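You operate a simulated robot arm through the tools that you are given. There is no shell and no other tool.

The job below is to be done with a simulated robot arm. You get a single attempt, and the scene is never put back.

JOB
Shut and bleed the sander's air, then swap its worn disc for the grey one.
Fine: the worn disc goes in the scrap tray; open the air valve again at the end. Where these are worked on the way, their far stop is far enough and under half their travel is too little: air valve.

Only the result counts: the job must be done as asked and must still hold three seconds after the hand-in. Knocking over, shifting, dropping, spilling or breaking anything else fails it.

ROBOT AND FRAMES
A 6-joint arm with a two-finger parallel gripper, fixed in place. Base frame: the origin is at the foot of the arm, x ahead of it, y to its left, z up; the work surface is at about z = 860. Lengths are in mm, angles in rad, forces in N, time in s.
With the tool pointing down near the work surface it reaches from about 260 to 680 mm from the base axis. Its first joint turns from -1.152 to 1.152 rad. Payload 2.9 kg.
The TCP is the grasp point between the finger pads, 30 mm short of the fingertips. In the tool frame z runs along the fingers and y along their closing line. The gripper opens to 110 mm. The fingers are 20 mm wide and 10 mm thick; the gripper's body (48 by 112 mm) begins 55 mm behind the TCP.
Orientation is that of the tool frame in the base frame, as a unit quaternion [x, y, z, w]. With the fingers straight down and closing along the base's y, the tool's x points along the base's -x, its y along +y and its z along -z.

CONTROLS
- The arm moves only by the tool step_arm. Its argument "deltas" is a list of rows, each an object (a shift or turn left out is 0, a gripper value left out holds the last) with "linear": the shift along the tool's x, y, z in m, a list of three; "dr": the turn, a rotation vector about the tool's x, y, z in rad, a list of three; "fingers": the opening in per cent of the stroke, from 0 (shut) to 100 (fully open). In form: [{"linear": [tx, ty, tz], "dr": [wx, wy, wz], "fingers": fingers}, ...]. A call has 1 to 20 rows; each row is the pose to reach, as a shift and turn from the pose commanded when the call began, along the tool's axes at that moment. Each row takes 0.2 s and may step no farther than 50 mm and 0.15 rad from the row before; otherwise, or with a gripper value out of range, the whole call is refused. A pose out of reach is approached as far as the arm can. The call stops where the force on the tool passes 50 N (or 10 N more than at its start, if that is more) or the arm is blocked; 0.2 s more then pass. Each finger travels about 108 mm/s and halts on what it meets, pressing with about 31 N; the grip force reading is that of the motor and also rises with nothing between the fingers. The clock runs only during rows and for 0.2 s after the last one: add rows that repeat a pose to give the fingers time. It gives the time, the measured TCP pose, the force on the tool (base axes), the opening and the grip force at its end, in the units of the frame above (readings bear some noise), with the torque about the TCP (base axes, N m) and any sound that the robot's microphone picked up, and new pictures: "views" is both (left out), scene, wrist or none.
- Cameras (640 x 400 px; columns grow to the right, rows downward): "scene" is fixed at [89.3, 448.8, 1382.8]; the picture's right is [-0.60, -0.80, 0.00], its down [-0.48, 0.36, -0.80] and it looks along [0.64, -0.48, -0.60] (base axes); focal length 304 px, centre (320, 200). "wrist" rides on the gripper at [72, 17, -103] in the tool frame; the picture's right is [-0.23, 0.97, 0.00], its down [-0.76, -0.18, -0.62] and it looks along [-0.61, -0.14, 0.78] (tool axes); focal length 222 px, centre (320, 200). There is no depth. A picture from a camera that has moved, and an enlarged one, comes with that camera's place and axes in the base frame and with its lens.
- close_up(camera, box): a new picture of the part [left, top, right, bottom] of that camera's present view, enlarged. No time passes.
- sign_off(): hands the job in; it is judged then, once.

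Nothing tells you positions but the pictures and the camera data. Unless the task says otherwise, let go and move clear before handing in.

The tools are called after "Emit:" as name(argument=value, ...) on one line, values as JSON. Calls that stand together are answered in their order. step_arm: Moves the arm, as the interface text tells. Its arguments: {"type":"object","properties":{"deltas":{"type":"array","items":{"type":"object","properties":{"linear":{"type":"array","items":{"type":"number"}},"dr":{"type":"array","items":{"type":"number"}},"fingers":{"type":"number"}}}},"views":{"type":"string","enum":["both","scene","wrist","none"]}},"required":["deltas"]} The other tools are called the same way: close_up (camera, box) takes an enlarged picture of a part of a camera's view; sign_off () hands the job in.

At the start:

```text
time_s: 0.0
tool_pos: [387.4, 98.5, 1189.2]
ee_rot: [0.0, 1.0, 0.0, 0.0]
contact_force: [-0.8, 0.1, 0.2]
ft_torque: [-0.01, 0.0, 0.03]
width: 110.0
grasp_force: 0.0
```

scene: 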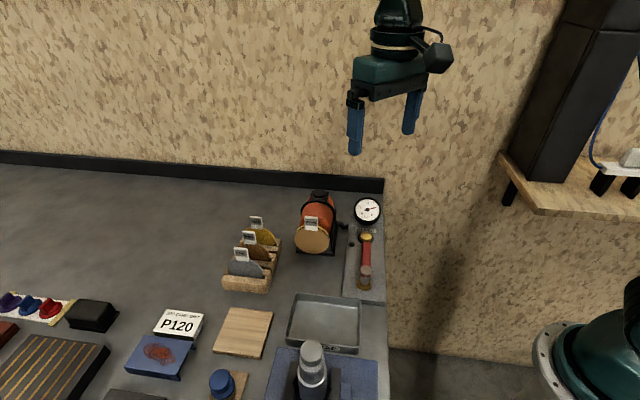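
wrist: 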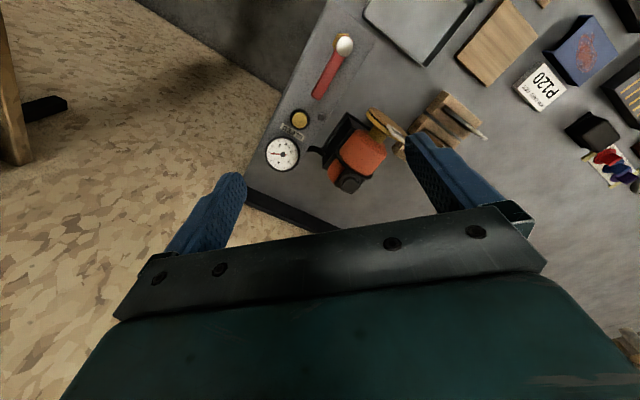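

I see the sander (orange) with a worn disc, a rack with three discs, a gauge, a red-handled valve, a yellow button and a tray. I'll zoom in before moving.

Emit:
close_up(camera="scene", box=[280, 170, 400, 300])

Emit:
close_up(camera="scene", box=[200, 200, 300, 300])

Emit:
close_up(camera="scene", box=[200, 270, 400, 400])

Emit:
close_up(camera="wrist", box=[240, 20, 500, 220])

```text
3.08 times, centred on (340, 235) of scene
camera zoom: at [89.3, 448.8, 1382.8], right [-0.6, -0.8, 0.0], down [-0.48, 0.36, -0.8], along [0.64, -0.48, -0.6], focal length 936 px, centre (258, 92)
```

zoom: 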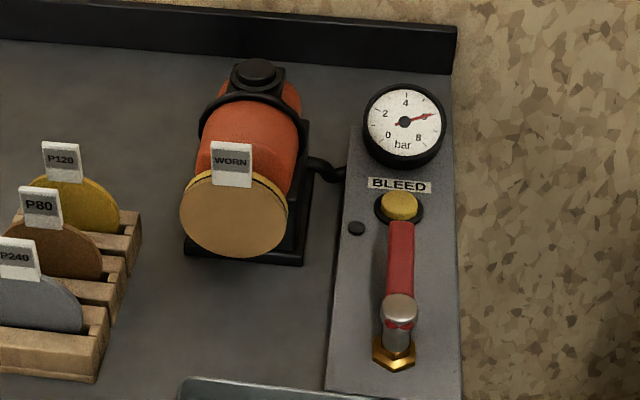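

```text
4.00 times, centred on (250, 250) of scene
camera zoom: at [89.3, 448.8, 1382.8], right [-0.6, -0.8, 0.0], down [-0.48, 0.36, -0.8], along [0.64, -0.48, -0.6], focal length 1217 px, centre (600, 0)
```

zoom: 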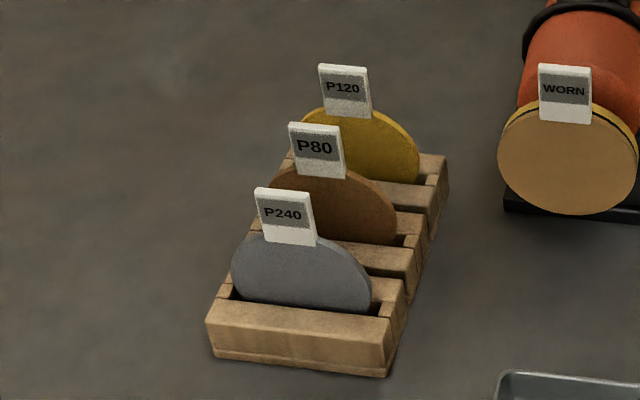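

```text
3.08 times, centred on (300, 335) of scene
camera zoom: at [89.3, 448.8, 1382.8], right [-0.6, -0.8, 0.0], down [-0.48, 0.36, -0.8], along [0.64, -0.48, -0.6], focal length 936 px, centre (382, -215)
```

zoom: 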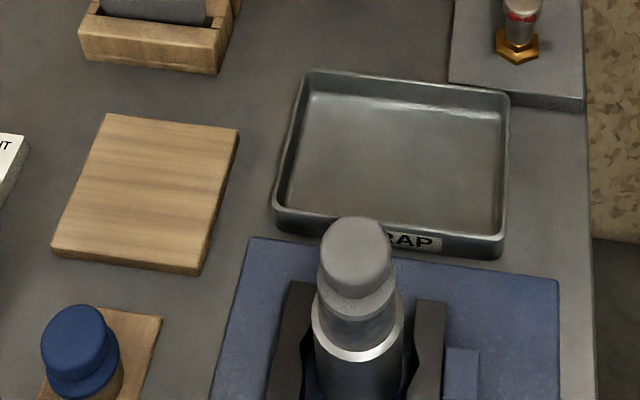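

```text
2.00 times, centred on (370, 120) of wrist
camera zoom: at [315.2, 115.6, 1292.0], right [0.23, 0.97, 0.0], down [0.76, -0.18, 0.62], along [0.61, -0.14, -0.78], focal length 444 px, centre (220, 360)
```

zoom: 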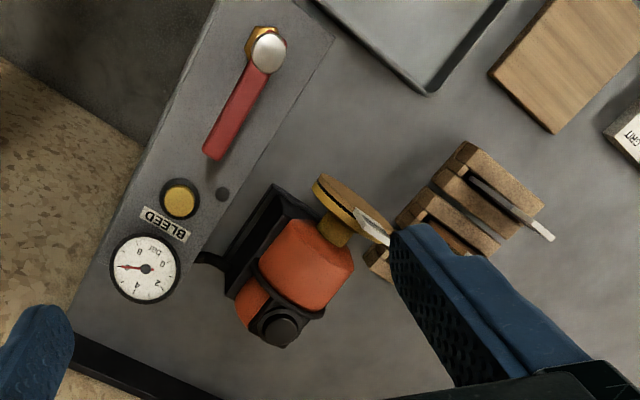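

The red lever pivots near (347, 143), with the bleed button near (444, 47) and the worn disc's tag near (460, 192, 987). The grey P240 tag is near (504, 328, 951) and the scrap tray near (325, 260). I'll move closer to the valve to check its stops and heights.

Emit:
step_arm(deltas=[{"linear": [0.003, 0.004, 0.037], "fingers": 0}, {"linear": [0.006, 0.008, 0.074], "fingers": 0}, {"linear": [0.009, 0.012, 0.111], "fingers": 0}, {"linear": [0.012, 0.016, 0.149], "fingers": 0}, {"linear": [0.012, 0.016, 0.149], "fingers": 0}, {"linear": [0.012, 0.016, 0.149], "fingers": 0}], views="both")

```text
time_s: 1.4
tool_pos: [371.7, 112.7, 1039.7]
ee_rot: [0.0, 1.0, 0.0, 0.0]
contact_force: [0.1, 0.2, -0.4]
ft_torque: [-0.01, -0.03, -0.02]
width: 0.0
grasp_force: 31.3
camera wrist: at [300.7, 130.1, 1142.3], right [0.23, 0.97, 0.0], down [0.76, -0.18, 0.62], along [0.61, -0.14, -0.78], focal length 222 px, centre (320, 200)
```

scene: 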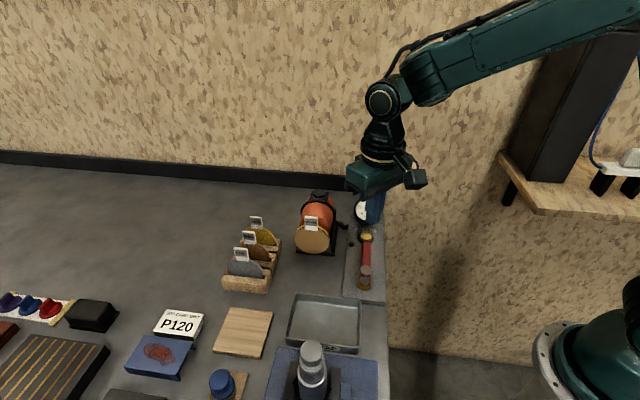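
wrist: 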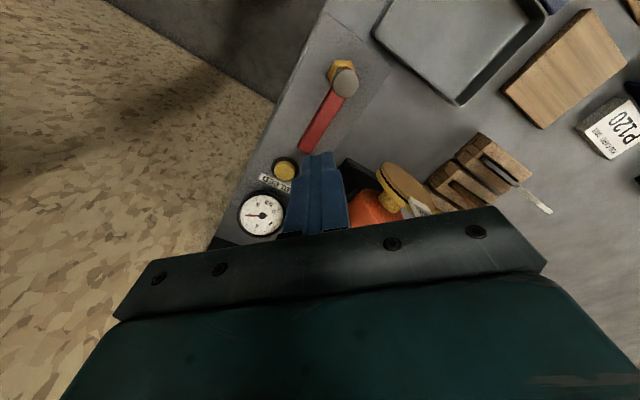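

The fingers are closed above the valve panel. I'll zoom in on the valve from both cameras.

Emit:
close_up(camera="wrist", box=[230, 40, 390, 140])

Emit:
close_up(camera="wrist", box=[230, 140, 470, 250])

Emit:
close_up(camera="scene", box=[340, 225, 390, 300])

```text
4.00 times, centred on (310, 90) of wrist
camera zoom: at [300.7, 130.1, 1142.3], right [0.23, 0.97, 0.0], down [0.76, -0.18, 0.62], along [0.61, -0.14, -0.78], focal length 888 px, centre (360, 640)
```

zoom: 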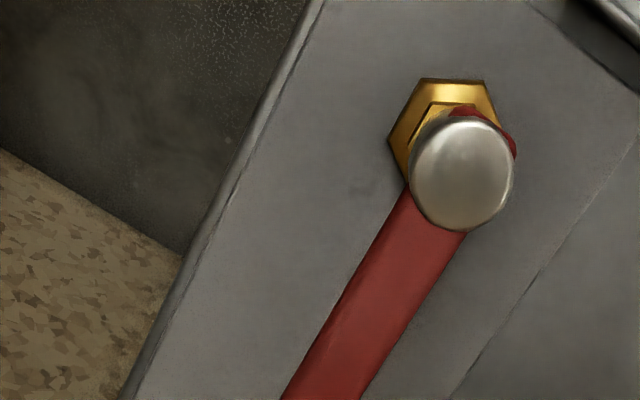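

```text
2.67 times, centred on (350, 195) of wrist
camera zoom: at [300.7, 130.1, 1142.3], right [0.23, 0.97, 0.0], down [0.76, -0.18, 0.62], along [0.61, -0.14, -0.78], focal length 592 px, centre (240, 213)
```

zoom: 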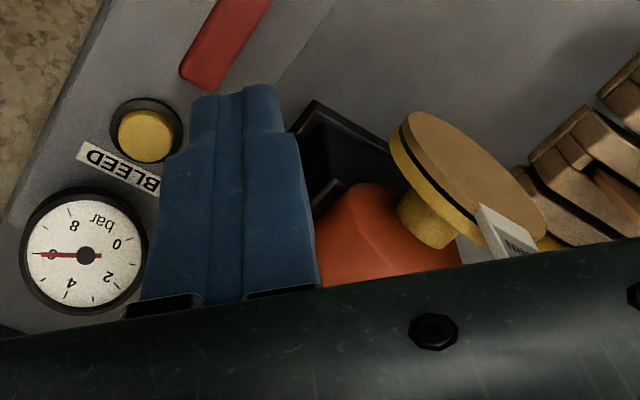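

```text
5.33 times, centred on (365, 262) of scene
camera zoom: at [89.3, 448.8, 1382.8], right [-0.6, -0.8, 0.0], down [-0.48, 0.36, -0.8], along [0.64, -0.48, -0.6], focal length 1622 px, centre (80, -133)
```

zoom: 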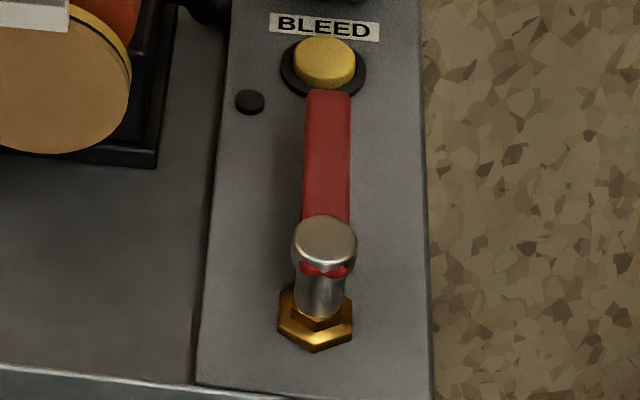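

The lever sits in line with the panel, which should be open, and the gauge reads about 6 bar. I'll turn the tool 45° and move to the outer side of the lever, above it, so I can push it gently and learn which way it travels.

Emit:
step_arm(deltas=[{"linear": [0, -0.006, 0], "dr": [0, 0, 0.131], "fingers": 0}, {"linear": [0, -0.012, 0], "dr": [0, 0, 0.262]}, {"linear": [0, -0.018, 0], "dr": [0, 0, 0.393]}, {"linear": [0, -0.024, 0], "dr": [0, 0, 0.524]}, {"linear": [0, -0.03, 0], "dr": [0, 0, 0.655]}, {"linear": [0, -0.033, 0], "dr": [0, 0, 0.7854]}, {"linear": [0, -0.033, 0], "dr": [0, 0, 0.7854]}, {"linear": [0, -0.033, 0], "dr": [0, 0, 0.7854]}], views="both")

```text
time_s: 3.2
tool_pos: [375.1, 80.3, 1041.3]
ee_rot: [0.383, 0.924, -0.001, 0.001]
contact_force: [-0.5, 0.5, -0.5]
ft_torque: [0.01, -0.02, 0.01]
width: 0.0
grasp_force: 31.0
camera wrist: at [335.5, 145.0, 1143.3], right [0.85, 0.53, 0.0], down [0.41, -0.66, 0.62], along [0.33, -0.53, -0.78], focal length 222 px, centre (320, 200)
```

scene: 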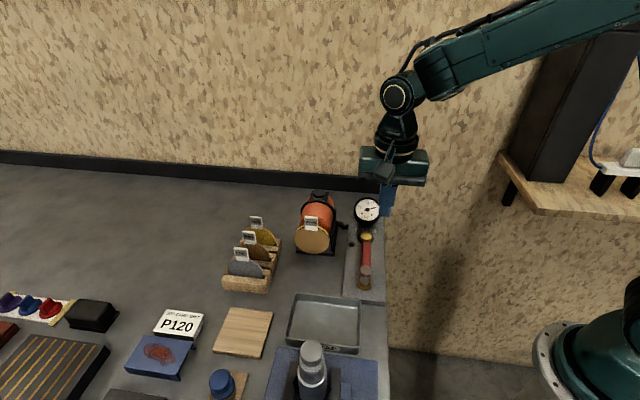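
wrist: 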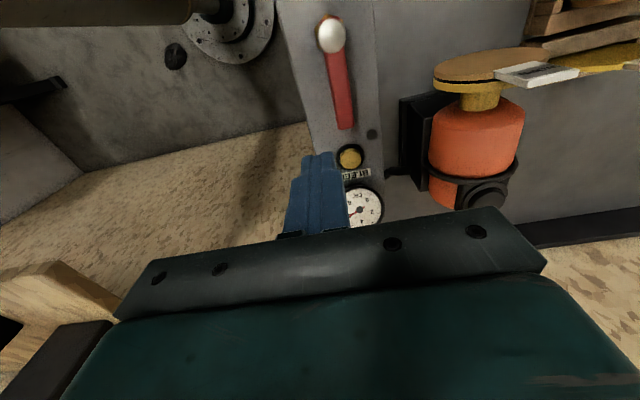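

Emit:
close_up(camera="wrist", box=[290, 0, 410, 80])

Emit:
close_up(camera="wrist", box=[290, 60, 450, 240])

Emit:
close_up(camera="wrist", box=[390, 30, 640, 230])

```text
5.00 times, centred on (350, 40) of wrist
camera zoom: at [335.5, 145.0, 1143.3], right [0.85, 0.53, 0.0], down [0.41, -0.66, 0.62], along [0.33, -0.53, -0.78], focal length 1111 px, centre (170, 1000)
```

zoom: 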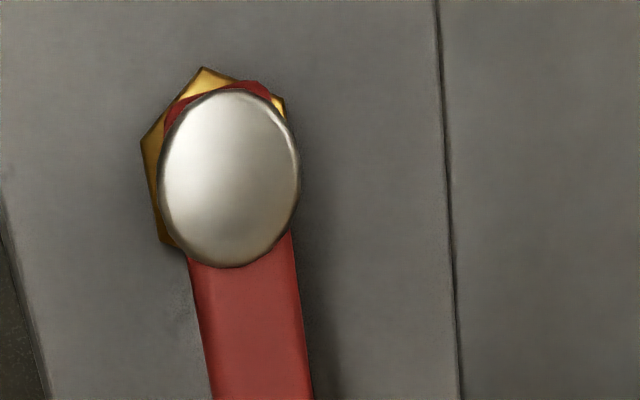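

```text
2.22 times, centred on (370, 150) of wrist
camera zoom: at [335.5, 145.0, 1143.3], right [0.85, 0.53, 0.0], down [0.41, -0.66, 0.62], along [0.33, -0.53, -0.78], focal length 494 px, centre (209, 311)
```

zoom: 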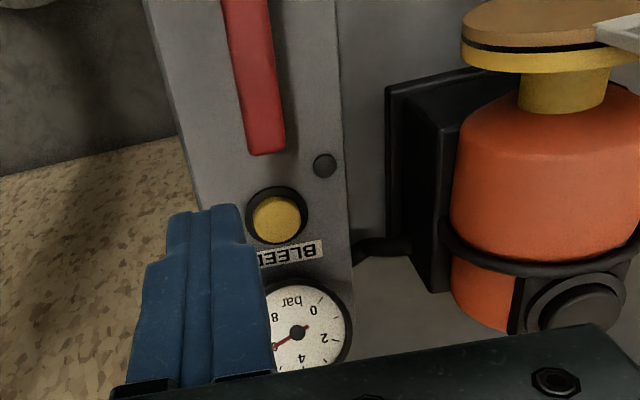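

```text
2.00 times, centred on (515, 130) of wrist
camera zoom: at [335.5, 145.0, 1143.3], right [0.85, 0.53, 0.0], down [0.41, -0.66, 0.62], along [0.33, -0.53, -0.78], focal length 444 px, centre (-70, 340)
```

zoom: 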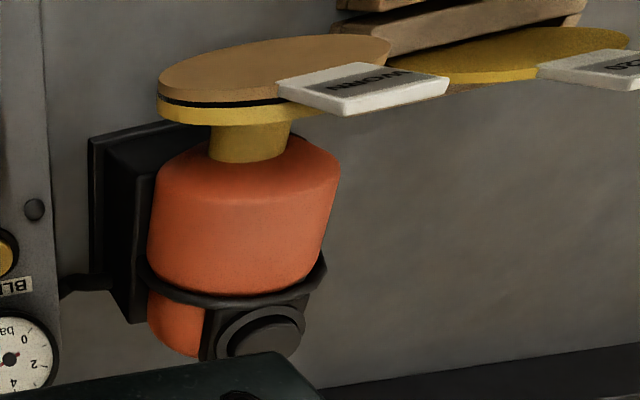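

The lever's tip is near (404, 86, 912), and the panel looks free on both sides. I'll lower the closed fingers beside the lever on its outer side.

Emit:
step_arm(deltas=[{"linear": [0, -0.006, 0.03], "fingers": 0}, {"linear": [0, -0.006, 0.06]}, {"linear": [0, -0.006, 0.09]}, {"linear": [0, -0.006, 0.117]}, {"linear": [0, -0.006, 0.117]}], views="both")

```text
time_s: 4.4
tool_pos: [372.2, 78.0, 923.5]
ee_rot: [0.382, 0.924, 0.0, 0.001]
contact_force: [-0.6, 0.0, -0.6]
ft_torque: [-0.02, 0.01, 0.0]
width: 0.2
grasp_force: 31.0
camera wrist: at [331.8, 141.7, 1025.1], right [0.85, 0.53, 0.0], down [0.41, -0.66, 0.62], along [0.33, -0.53, -0.78], focal length 222 px, centre (320, 200)
```

scene: 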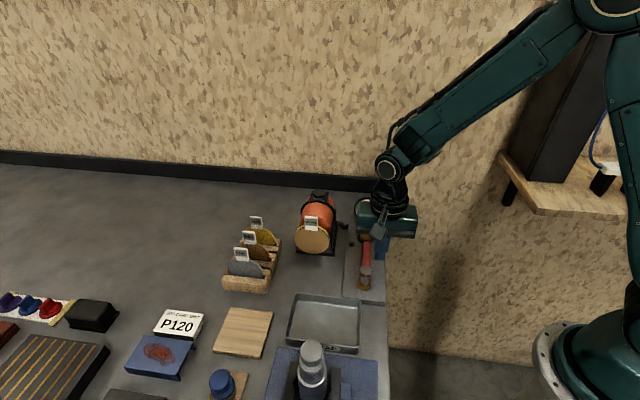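
wrist: 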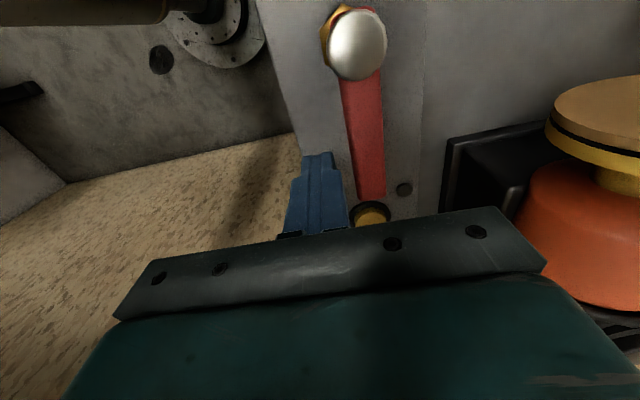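

The fingers stand just left of the lever. I'll push gently inward in small steps and watch the force.

Emit:
step_arm(deltas=[{"linear": [0, 0.003, 0], "fingers": 0}, {"linear": [0, 0.006, 0]}, {"linear": [0, 0.009, 0]}, {"linear": [0, 0.011, 0]}, {"linear": [0, 0.013, 0]}, {"linear": [0, 0.015, 0]}, {"linear": [0, 0.017, 0]}], views="both")

```text
time_s: 6.0
tool_pos: [381.3, 86.0, 921.9]
ee_rot: [0.384, 0.923, -0.005, -0.003]
contact_force: [-25.3, -25.6, 18.6]
ft_torque: [0.08, 0.12, 0.28]
width: 0.0
grasp_force: 31.1
camera wrist: at [342.5, 150.5, 1025.3], right [0.85, 0.52, -0.01], down [0.42, -0.66, 0.62], along [0.32, -0.54, -0.78], focal length 222 px, centre (320, 200)
```

scene: 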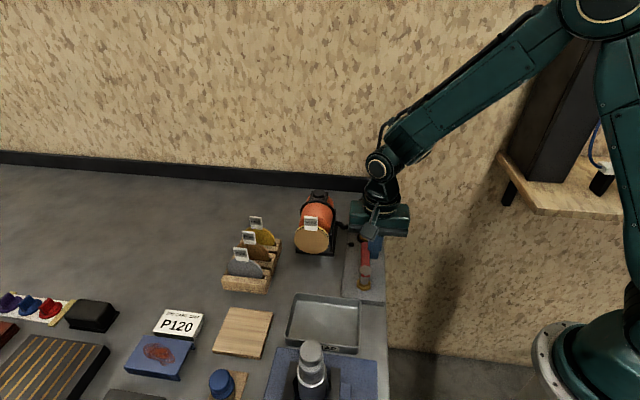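
wrist: 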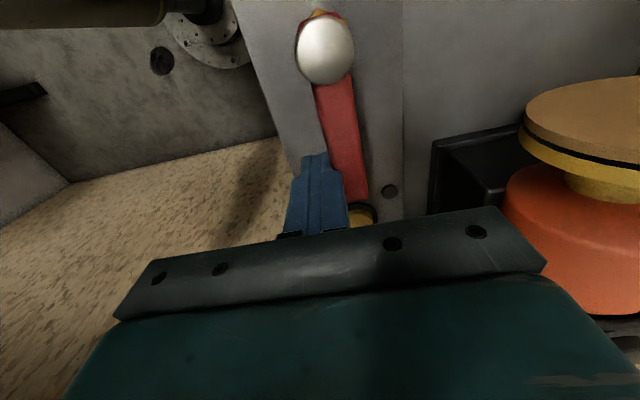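

Emit:
close_up(camera="scene", box=[340, 225, 390, 300])

Emit:
close_up(camera="wrist", box=[260, 0, 420, 230])

```text
5.33 times, centred on (365, 262) of scene
camera zoom: at [88.5, 448.0, 1383.1], right [-0.6, -0.8, 0.0], down [-0.48, 0.36, -0.8], along [0.64, -0.48, -0.6], focal length 1622 px, centre (80, -133)
```

zoom: 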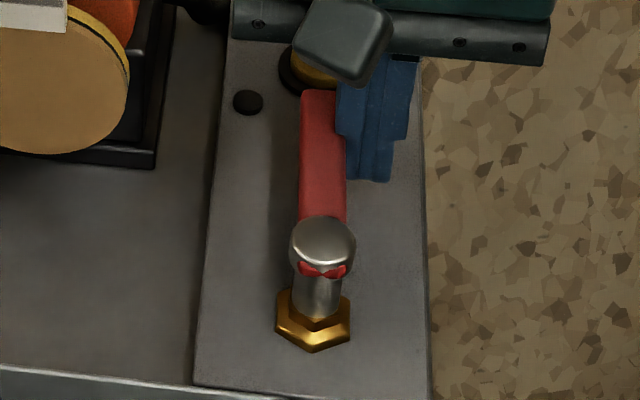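

```text
1.74 times, centred on (340, 115) of wrist
camera zoom: at [342.5, 150.5, 1025.3], right [0.85, 0.52, -0.01], down [0.42, -0.66, 0.62], along [0.32, -0.54, -0.78], focal length 386 px, centre (285, 348)
```

zoom: 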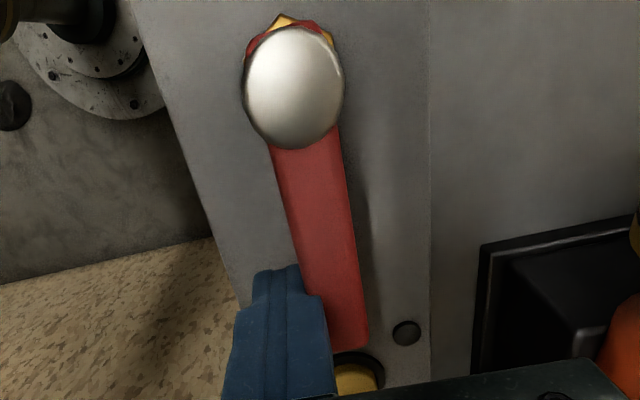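

The lever did not move under about 36 N, so it's against its stop on this side and must close the other way. I'll back off, lift over and come down on the inner side.

Emit:
step_arm(deltas=[{"linear": [0, -0.008, 0], "fingers": 0}, {"linear": [0, -0.012, -0.03]}, {"linear": [0, -0.012, -0.065]}, {"linear": [0, 0.02, -0.065]}, {"linear": [0, 0.042, -0.065]}, {"linear": [0, 0.042, -0.03]}, {"linear": [0, 0.042, 0]}, {"linear": [0, 0.042, 0]}], views="both")

```text
time_s: 7.8
tool_pos: [412.7, 120.8, 924.3]
ee_rot: [0.383, 0.924, 0.0, 0.001]
contact_force: [0.1, -0.3, 0.2]
ft_torque: [0.02, 0.02, 0.01]
width: 0.0
grasp_force: 30.8
camera wrist: at [374.8, 183.0, 1026.9], right [0.85, 0.53, 0.0], down [0.41, -0.66, 0.62], along [0.33, -0.53, -0.78], focal length 222 px, centre (320, 200)
```

scene: 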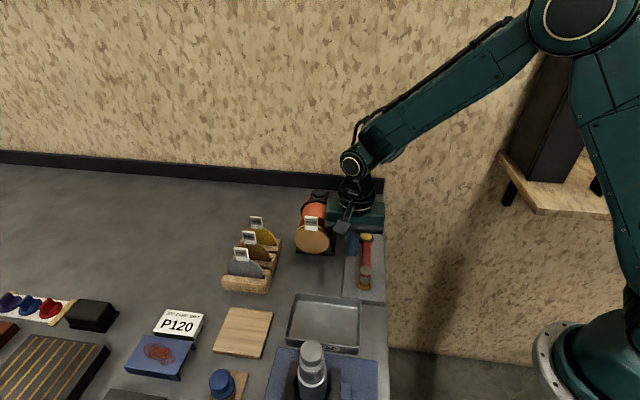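
wrist: 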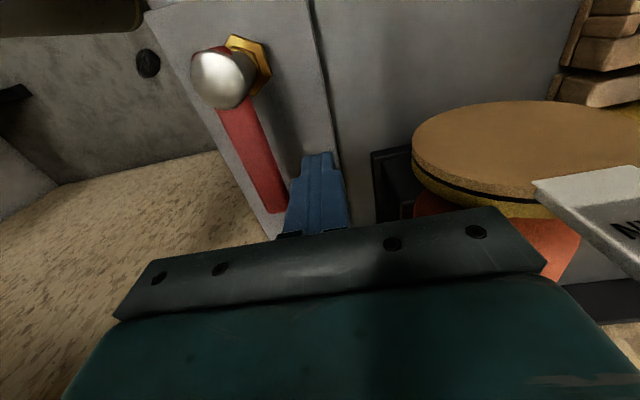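

Now on the inner side of the lever. I'll push gently outward and watch the force.

Emit:
step_arm(deltas=[{"linear": [0, -0.004, 0], "fingers": 0}, {"linear": [0, -0.008, 0]}, {"linear": [0, -0.012, 0]}, {"linear": [0, -0.015, 0]}, {"linear": [0, -0.018, 0]}, {"linear": [0, -0.021, 0]}], views="both")

```text
time_s: 9.2
tool_pos: [398.0, 104.5, 923.2]
ee_rot: [0.382, 0.924, 0.0, 0.0]
contact_force: [5.2, -0.2, 1.4]
ft_torque: [-0.02, -0.04, 0.03]
width: 0.0
grasp_force: 31.4
camera wrist: at [359.2, 168.3, 1026.2], right [0.85, 0.53, 0.0], down [0.41, -0.66, 0.62], along [0.33, -0.53, -0.78], focal length 222 px, centre (320, 200)
```

scene: 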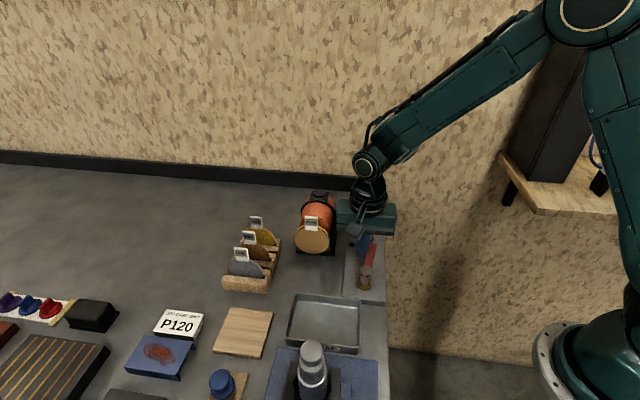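
wrist: 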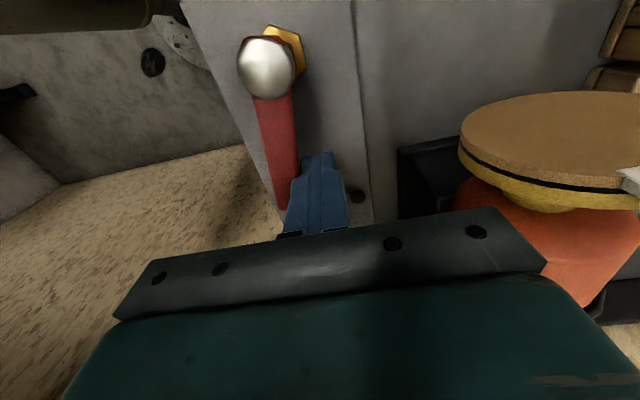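

The lever swings freely this way with about 5 N. I'll follow its arc toward the closed stop.

Emit:
step_arm(deltas=[{"linear": [-0.0006, -0.0107, 0], "fingers": 0}, {"linear": [0.0008, -0.0218, 0]}, {"linear": [0.004, -0.0325, 0]}, {"linear": [0.0091, -0.0424, 0]}, {"linear": [0.0158, -0.0514, 0]}, {"linear": [0.0239, -0.0591, 0]}, {"linear": [0.0333, -0.0652, 0]}], views="both")

```text
time_s: 10.8
tool_pos: [329.3, 82.0, 922.9]
ee_rot: [0.382, 0.924, -0.001, -0.001]
contact_force: [0.9, -1.2, 0.1]
ft_torque: [0.0, -0.02, -0.02]
width: 0.0
grasp_force: 31.1
camera wrist: at [290.1, 145.5, 1026.3], right [0.85, 0.53, 0.0], down [0.41, -0.66, 0.62], along [0.33, -0.53, -0.78], focal length 222 px, centre (320, 200)
```

scene: 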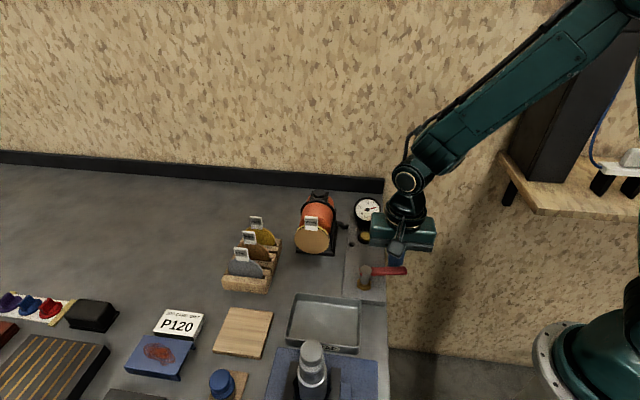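
wrist: 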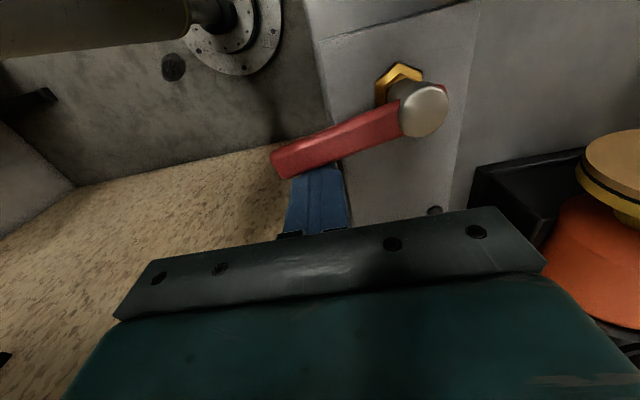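

The lever is at about 80°. I'll press it on gently until it meets its stop.

Emit:
step_arm(deltas=[{"linear": [0.004, -0.002, 0], "fingers": 0}, {"linear": [0.008, -0.0035, 0]}, {"linear": [0.011, -0.004, 0]}, {"linear": [0.013, -0.004, 0]}, {"linear": [0.015, -0.004, 0]}], views="both")

```text
time_s: 12.0
tool_pos: [316.5, 87.2, 923.0]
ee_rot: [0.385, 0.923, -0.001, 0.003]
contact_force: [19.1, -19.4, -12.8]
ft_torque: [-0.14, -0.21, -0.06]
width: 0.3
grasp_force: 30.6
camera wrist: at [278.2, 150.5, 1026.0], right [0.85, 0.52, 0.0], down [0.41, -0.66, 0.63], along [0.33, -0.53, -0.78], focal length 222 px, centre (320, 200)
```

scene: 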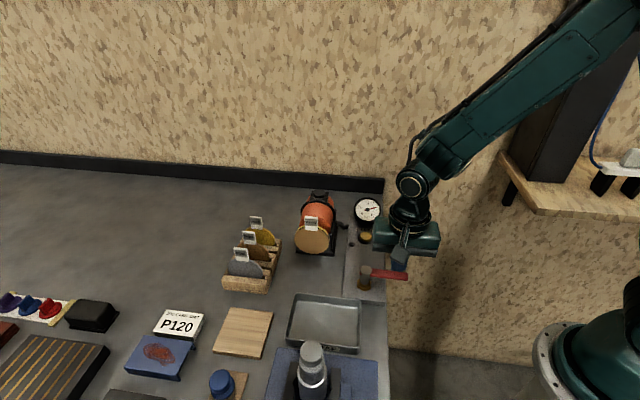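
wrist: 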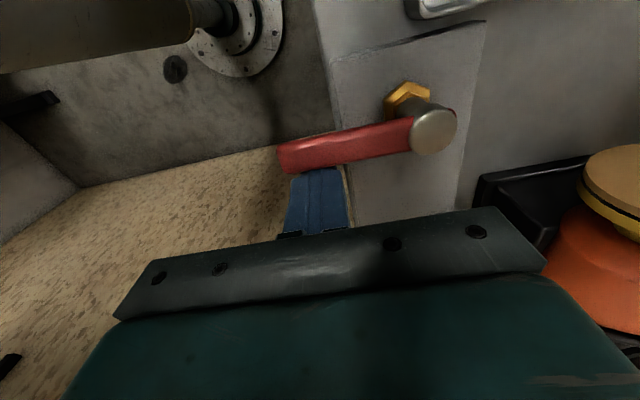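

The lever has met its closed stop at about 27 N. I'll back off, lift and move above the yellow bleed button.

Emit:
step_arm(deltas=[{"linear": [-0.006, 0, 0], "fingers": 0}, {"linear": [-0.012, 0, -0.03]}, {"linear": [-0.012, 0, -0.062]}, {"linear": [-0.045, 0.02, -0.062]}, {"linear": [-0.08, 0.04, -0.062]}, {"linear": [-0.105, 0.055, -0.05]}, {"linear": [-0.1212, 0.0613, -0.04]}, {"linear": [-0.1212, 0.0613, -0.04]}], views="both")

```text
time_s: 13.8
tool_pos: [446.3, 45.7, 962.5]
ee_rot: [0.383, 0.924, 0.0, 0.0]
contact_force: [-0.4, -1.0, -0.4]
ft_torque: [0.03, -0.01, -0.03]
width: 0.1
grasp_force: 30.9
camera wrist: at [407.3, 108.4, 1065.7], right [0.85, 0.53, 0.0], down [0.41, -0.66, 0.62], along [0.33, -0.53, -0.78], focal length 222 px, centre (320, 200)
```

scene: 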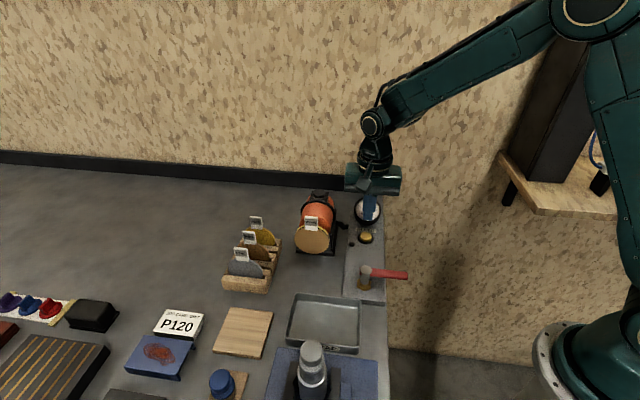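
wrist: 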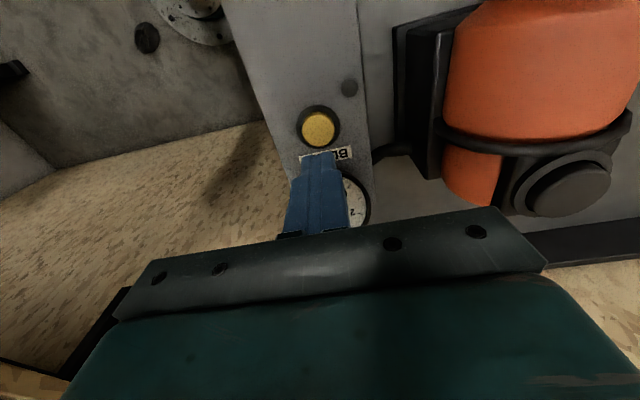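

Emit:
close_up(camera="wrist", box=[270, 70, 390, 230])

Emit:
close_up(camera="scene", box=[335, 185, 415, 295])

```text
2.50 times, centred on (330, 150) of wrist
camera zoom: at [407.3, 108.4, 1065.7], right [0.85, 0.53, 0.0], down [0.41, -0.66, 0.62], along [0.33, -0.53, -0.78], focal length 555 px, centre (295, 325)
```

zoom: 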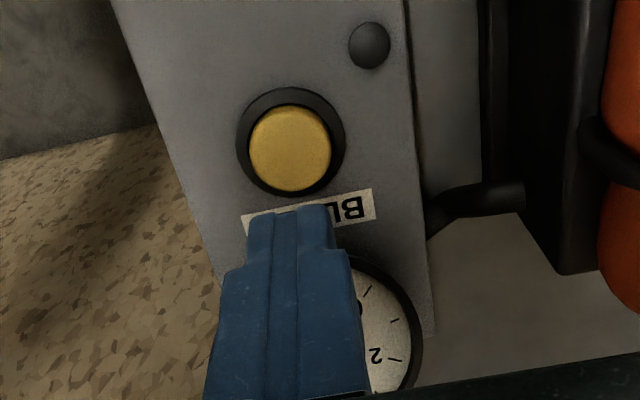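

```text
3.64 times, centred on (375, 240) of scene
camera zoom: at [89.4, 448.7, 1382.8], right [-0.6, -0.8, 0.0], down [-0.48, 0.36, -0.8], along [0.64, -0.48, -0.6], focal length 1106 px, centre (120, 54)
```

zoom: 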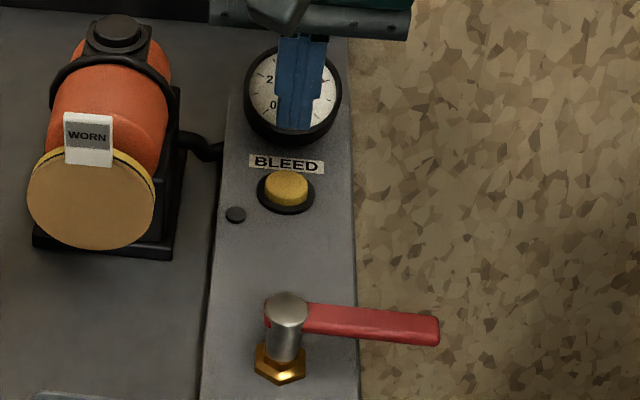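

The lever is closed and the fingertips are over the bleed button. I'll lower onto it slowly.

Emit:
step_arm(deltas=[{"linear": [0, 0, 0.025], "fingers": 0}, {"linear": [0, 0, 0.043]}, {"linear": [0, 0, 0.049]}, {"linear": [0, 0, 0.052]}, {"linear": [0, 0, 0.054]}, {"linear": [0, 0, 0.056]}, {"linear": [0, 0, 0.058]}], views="both")

```text
time_s: 15.4
tool_pos: [443.1, 47.5, 906.6]
ee_rot: [0.382, 0.924, 0.0, 0.001]
contact_force: [-6.1, -2.6, 27.0]
ft_torque: [-0.06, 0.18, -0.14]
width: 0.0
grasp_force: 31.0
heard: click
camera wrist: at [404.7, 110.1, 1009.6], right [0.85, 0.53, 0.0], down [0.41, -0.66, 0.62], along [0.33, -0.53, -0.78], focal length 222 px, centre (320, 200)
```

scene: 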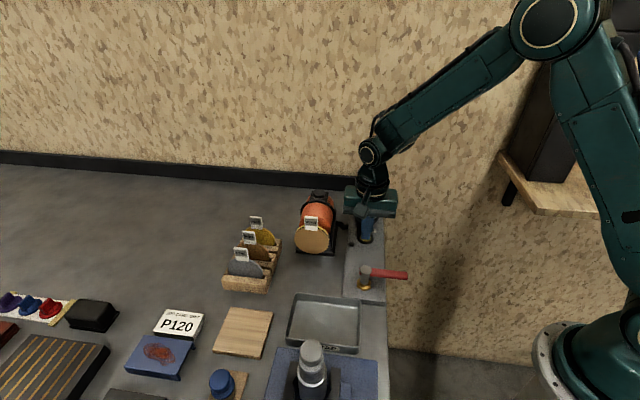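
wrist: 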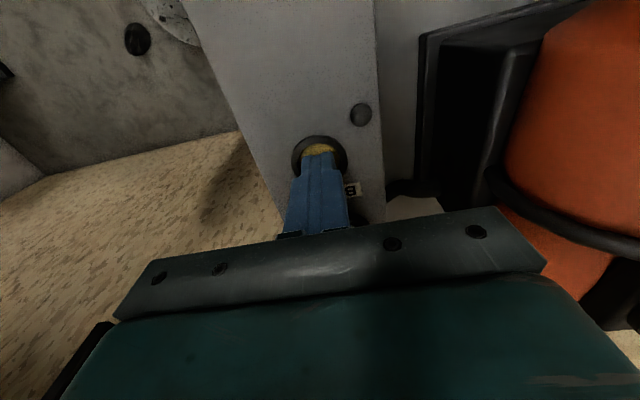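

A click was heard with 27 N on the button. I'll hold it down for a couple of seconds and listen.

Emit:
step_arm(deltas=[{"linear": [0, 0, 0], "fingers": 0}, {"linear": [0, 0, 0]}, {"linear": [0, 0, 0]}, {"linear": [0, 0, 0]}, {"linear": [0, 0, 0]}, {"linear": [0, 0, 0]}, {"linear": [0, 0, 0]}, {"linear": [0, 0, 0]}, {"linear": [0, 0, 0]}, {"linear": [0, 0, 0]}], views="scene")

Emit:
close_up(camera="scene", box=[335, 185, 415, 295])

```text
time_s: 17.6
tool_pos: [444.5, 47.3, 906.4]
ee_rot: [0.383, 0.924, 0.001, 0.001]
contact_force: [2.1, -0.3, 28.4]
ft_torque: [0.01, -0.07, 0.01]
width: 0.0
grasp_force: 31.3
```

scene: 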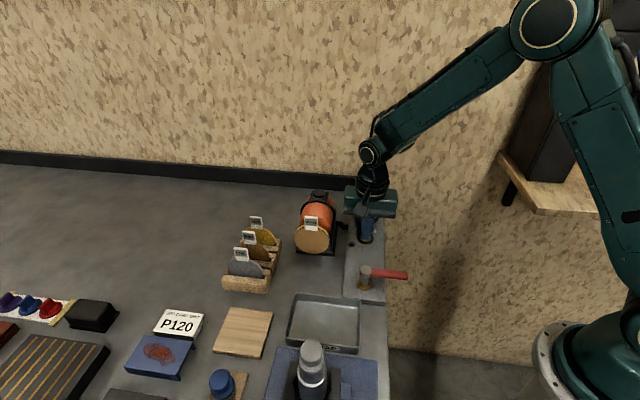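

```text
3.64 times, centred on (375, 240) of scene
camera zoom: at [89.0, 448.7, 1382.9], right [-0.6, -0.8, 0.0], down [-0.48, 0.36, -0.8], along [0.64, -0.48, -0.6], focal length 1106 px, centre (120, 54)
```

zoom: 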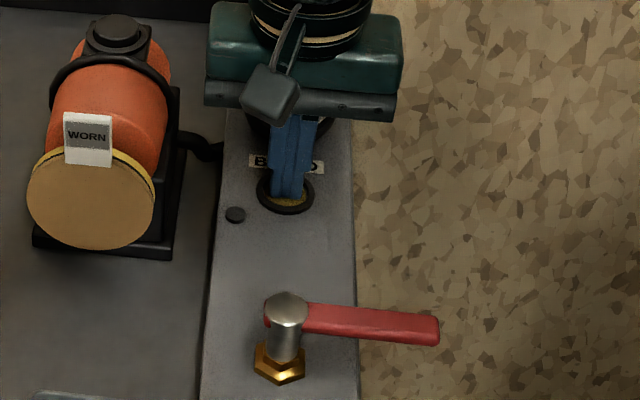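

I'll lift off and check the gauge.

Emit:
step_arm(deltas=[{"linear": [0, 0, -0.03], "fingers": 0}, {"linear": [0, 0, -0.07]}, {"linear": [0.02, 0, -0.11]}, {"linear": [0.05, 0, -0.145]}, {"linear": [0.08, 0, -0.17]}, {"linear": [0.08, 0, -0.17]}], views="both")

Emit:
close_up(camera="scene", box=[335, 185, 415, 295])

Emit:
close_up(camera="wrist", box=[270, 60, 430, 230])

```text
time_s: 19.0
tool_pos: [390.2, 104.9, 1074.3]
ee_rot: [0.382, 0.924, -0.001, -0.001]
contact_force: [-0.8, -0.3, -0.6]
ft_torque: [0.01, 0.01, 0.02]
width: 0.0
grasp_force: 30.8
camera wrist: at [350.8, 168.5, 1177.1], right [0.85, 0.53, 0.0], down [0.41, -0.66, 0.62], along [0.33, -0.53, -0.78], focal length 222 px, centre (320, 200)
```

scene: 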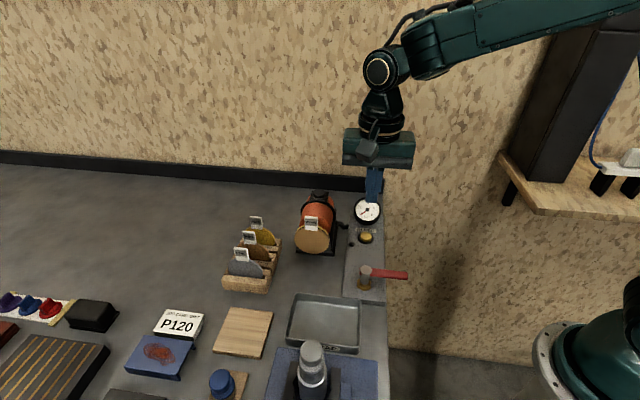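
wrist: 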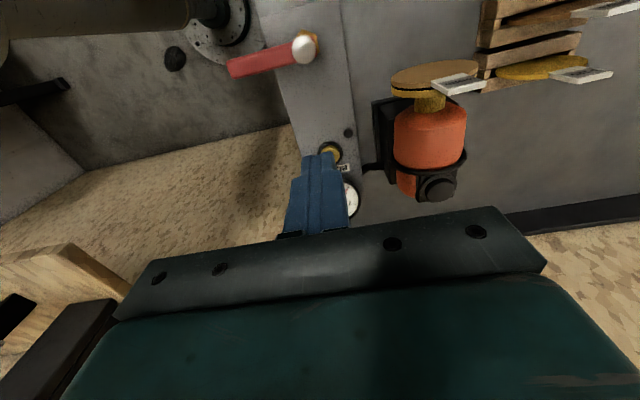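

```text
3.64 times, centred on (375, 240) of scene
camera zoom: at [89.3, 448.8, 1382.8], right [-0.6, -0.8, 0.0], down [-0.48, 0.36, -0.8], along [0.64, -0.48, -0.6], focal length 1106 px, centre (120, 54)
```

zoom: 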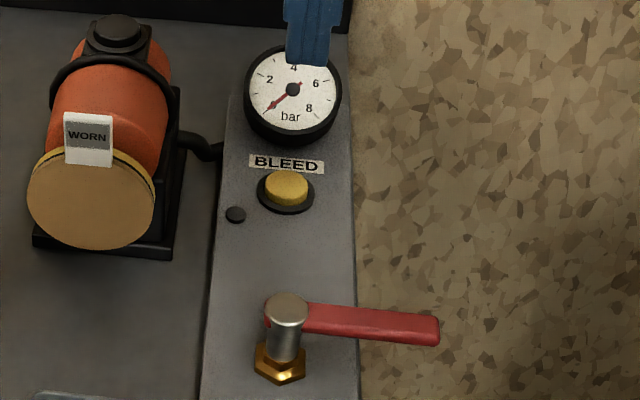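

```text
2.35 times, centred on (350, 145) of wrist
camera zoom: at [350.8, 168.5, 1177.1], right [0.85, 0.53, 0.0], down [0.41, -0.66, 0.62], along [0.33, -0.53, -0.78], focal length 523 px, centre (249, 329)
```

zoom: 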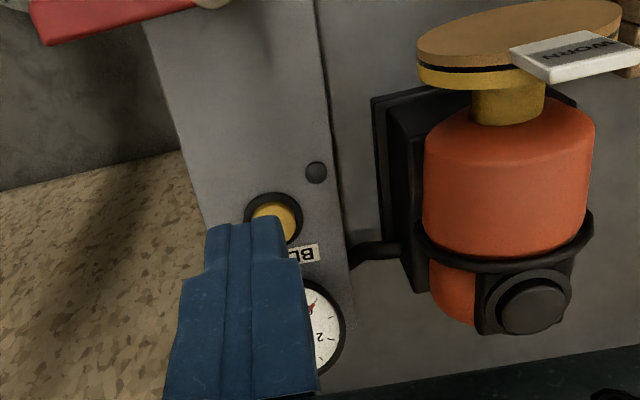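

The gauge now reads 0, so the air is shut and bled. Next I'll measure the worn disc and its tag precisely.

Emit:
close_up(camera="wrist", box=[380, 50, 508, 130])

Emit:
close_up(camera="scene", box=[286, 205, 350, 261])

Emit:
close_up(camera="scene", box=[215, 210, 290, 300])

```text
5.00 times, centred on (444, 90) of wrist
camera zoom: at [350.8, 168.5, 1177.1], right [0.85, 0.53, 0.0], down [0.41, -0.66, 0.62], along [0.33, -0.53, -0.78], focal length 1111 px, centre (-300, 750)
```

zoom: 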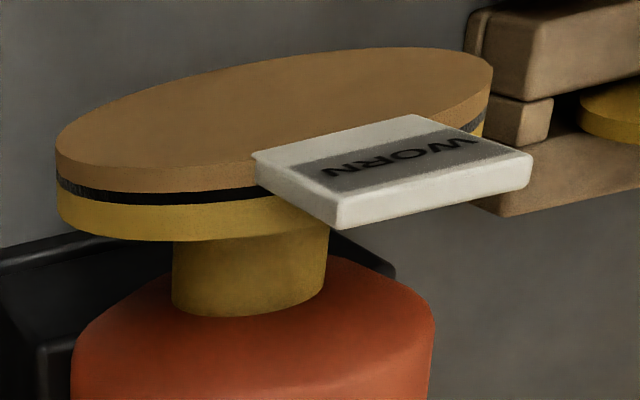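

```text
7.14 times, centred on (318, 233) of scene
camera zoom: at [89.3, 448.8, 1382.8], right [-0.6, -0.8, 0.0], down [-0.48, 0.36, -0.8], along [0.64, -0.48, -0.6], focal length 2173 px, centre (334, -36)
```

zoom: 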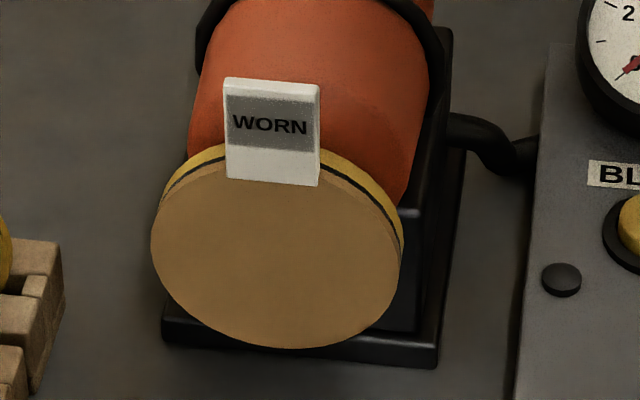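

```text
4.44 times, centred on (252, 255) of scene
camera zoom: at [89.3, 448.8, 1382.8], right [-0.6, -0.8, 0.0], down [-0.48, 0.36, -0.8], along [0.64, -0.48, -0.6], focal length 1352 px, centre (620, -44)
```

zoom: 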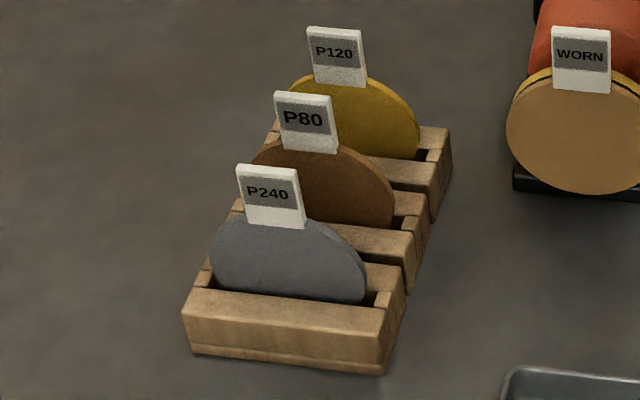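

The worn tag's top edge runs from about (450, 183) to (467, 202) at z ≈ 1004, and is about 5 mm thick. The disc is about 72 mm across with its centre near z 945. I'll turn the tool so the fingers close along the disc's axis and hover above the tag.

Emit:
step_arm(deltas=[{"linear": [0.0009, 0.0094, -0.0021], "dr": [0, 0, -0.131], "fingers": 0}, {"linear": [0.0018, 0.0188, -0.0042], "dr": [0, 0, -0.262]}, {"linear": [0.0027, 0.0283, -0.0063], "dr": [0, 0, -0.393]}, {"linear": [0.0036, 0.0377, -0.0083], "dr": [0, 0, -0.524], "fingers": 10}, {"linear": [0.0045, 0.0471, -0.0104], "dr": [0, 0, -0.655], "fingers": 20}, {"linear": [0.0054, 0.0565, -0.0125], "dr": [0, 0, -0.785], "fingers": 27}, {"linear": [0.0062, 0.0659, -0.0146], "dr": [0, 0, -0.916], "fingers": 27}, {"linear": [0.0071, 0.0753, -0.0167], "dr": [0, 0, -1.047]}, {"linear": [0.008, 0.0848, -0.0188], "dr": [0, 0, -1.178]}, {"linear": [0.0089, 0.0942, -0.0208], "dr": [0, 0, -1.309]}, {"linear": [0.0098, 0.1036, -0.0229], "dr": [0, 0, -1.44]}, {"linear": [0.0107, 0.113, -0.025], "dr": [0, 0, -1.5708]}, {"linear": [0.0107, 0.113, -0.025], "dr": [0, 0, -1.5708]}], views="both")

```text
time_s: 21.8
tool_pos: [459.9, 191.8, 1099.7]
ee_rot: [-0.384, 0.924, 0.0, 0.0]
contact_force: [0.2, -0.2, -1.3]
ft_torque: [0.02, 0.04, -0.03]
width: 29.8
grasp_force: 0.0
camera wrist: at [396.8, 152.9, 1202.6], right [-0.53, 0.85, 0.0], down [0.66, 0.41, 0.62], along [0.53, 0.33, -0.78], focal length 222 px, centre (320, 200)
```

scene: 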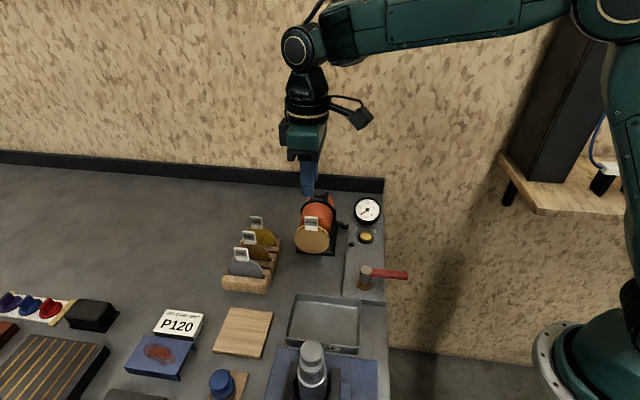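
wrist: 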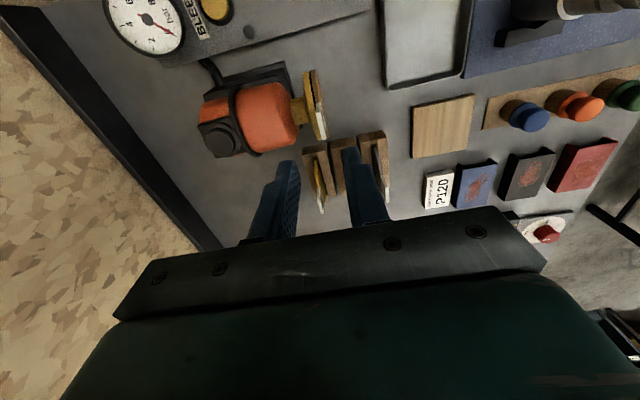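

The tool is above the tag with the fingers 30 mm apart. I'll zoom in to check alignment.

Emit:
close_up(camera="wrist", box=[240, 50, 400, 220])

Emit:
close_up(camera="scene", box=[270, 140, 360, 260])

```text
2.35 times, centred on (320, 135) of wrist
camera zoom: at [396.8, 152.9, 1202.6], right [-0.53, 0.85, 0.0], down [0.66, 0.41, 0.62], along [0.53, 0.33, -0.78], focal length 523 px, centre (320, 353)
```

zoom: 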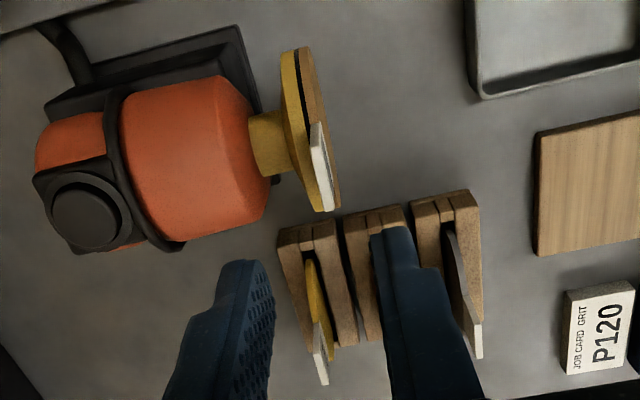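

```text
3.33 times, centred on (315, 200) of scene
camera zoom: at [89.3, 448.8, 1382.8], right [-0.6, -0.8, 0.0], down [-0.48, 0.36, -0.8], along [0.64, -0.48, -0.6], focal length 1014 px, centre (337, 200)
```

zoom: 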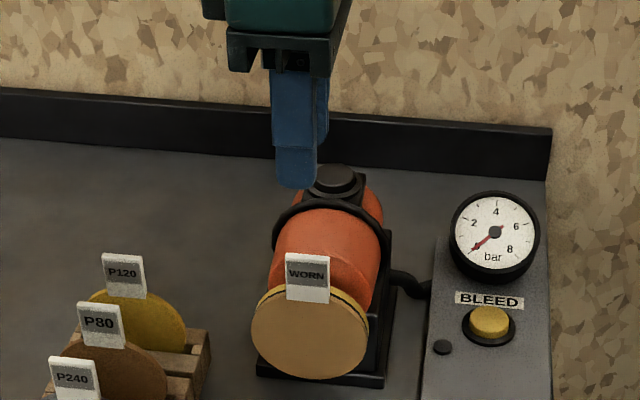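

The alignment matches my estimate to about a millimetre. I'll lower so the fingertips straddle the tag just above the disc rim, z ≈ 985.

Emit:
step_arm(deltas=[{"linear": [0, 0, 0.025], "fingers": 27}, {"linear": [0, 0, 0.05]}, {"linear": [0, 0, 0.07]}, {"linear": [0, 0, 0.084]}, {"linear": [0, 0, 0.084]}], views="both")

Emit:
close_up(camera="wrist", box=[240, 80, 400, 220])

Emit:
close_up(camera="scene", box=[270, 160, 360, 260])

```text
time_s: 23.0
tool_pos: [460.3, 190.4, 1014.9]
ee_rot: [-0.383, 0.924, 0.0, -0.001]
contact_force: [0.1, -0.4, -0.1]
ft_torque: [-0.01, 0.03, 0.0]
width: 29.7
grasp_force: 0.1
camera wrist: at [397.7, 151.1, 1118.5], right [-0.53, 0.85, 0.0], down [0.66, 0.41, 0.62], along [0.53, 0.33, -0.78], focal length 222 px, centre (320, 200)
```

scene: 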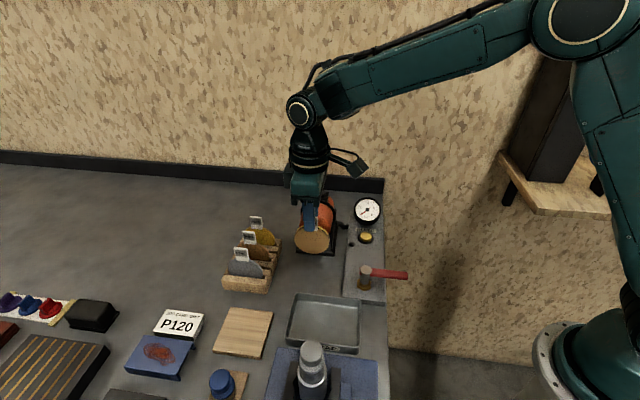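
wrist: 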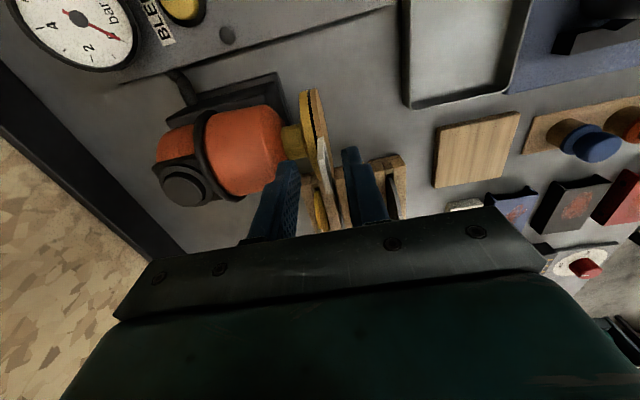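

```text
2.86 times, centred on (320, 150) of wrist
camera zoom: at [397.7, 151.1, 1118.5], right [-0.53, 0.85, 0.0], down [0.66, 0.41, 0.62], along [0.53, 0.33, -0.78], focal length 635 px, centre (320, 343)
```

zoom: 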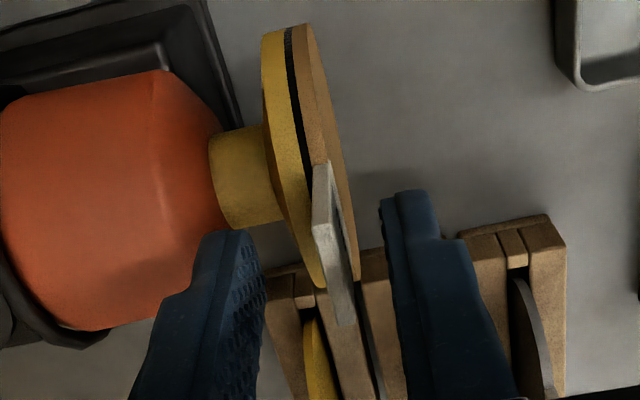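

```text
4.00 times, centred on (315, 210) of scene
camera zoom: at [89.3, 448.8, 1382.8], right [-0.6, -0.8, 0.0], down [-0.48, 0.36, -0.8], along [0.64, -0.48, -0.6], focal length 1217 px, centre (340, 160)
```

zoom: 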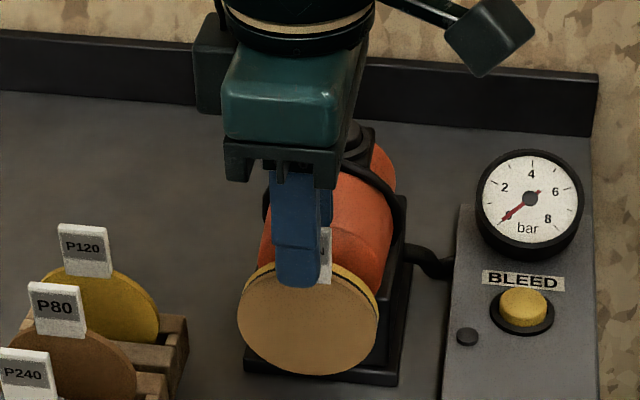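

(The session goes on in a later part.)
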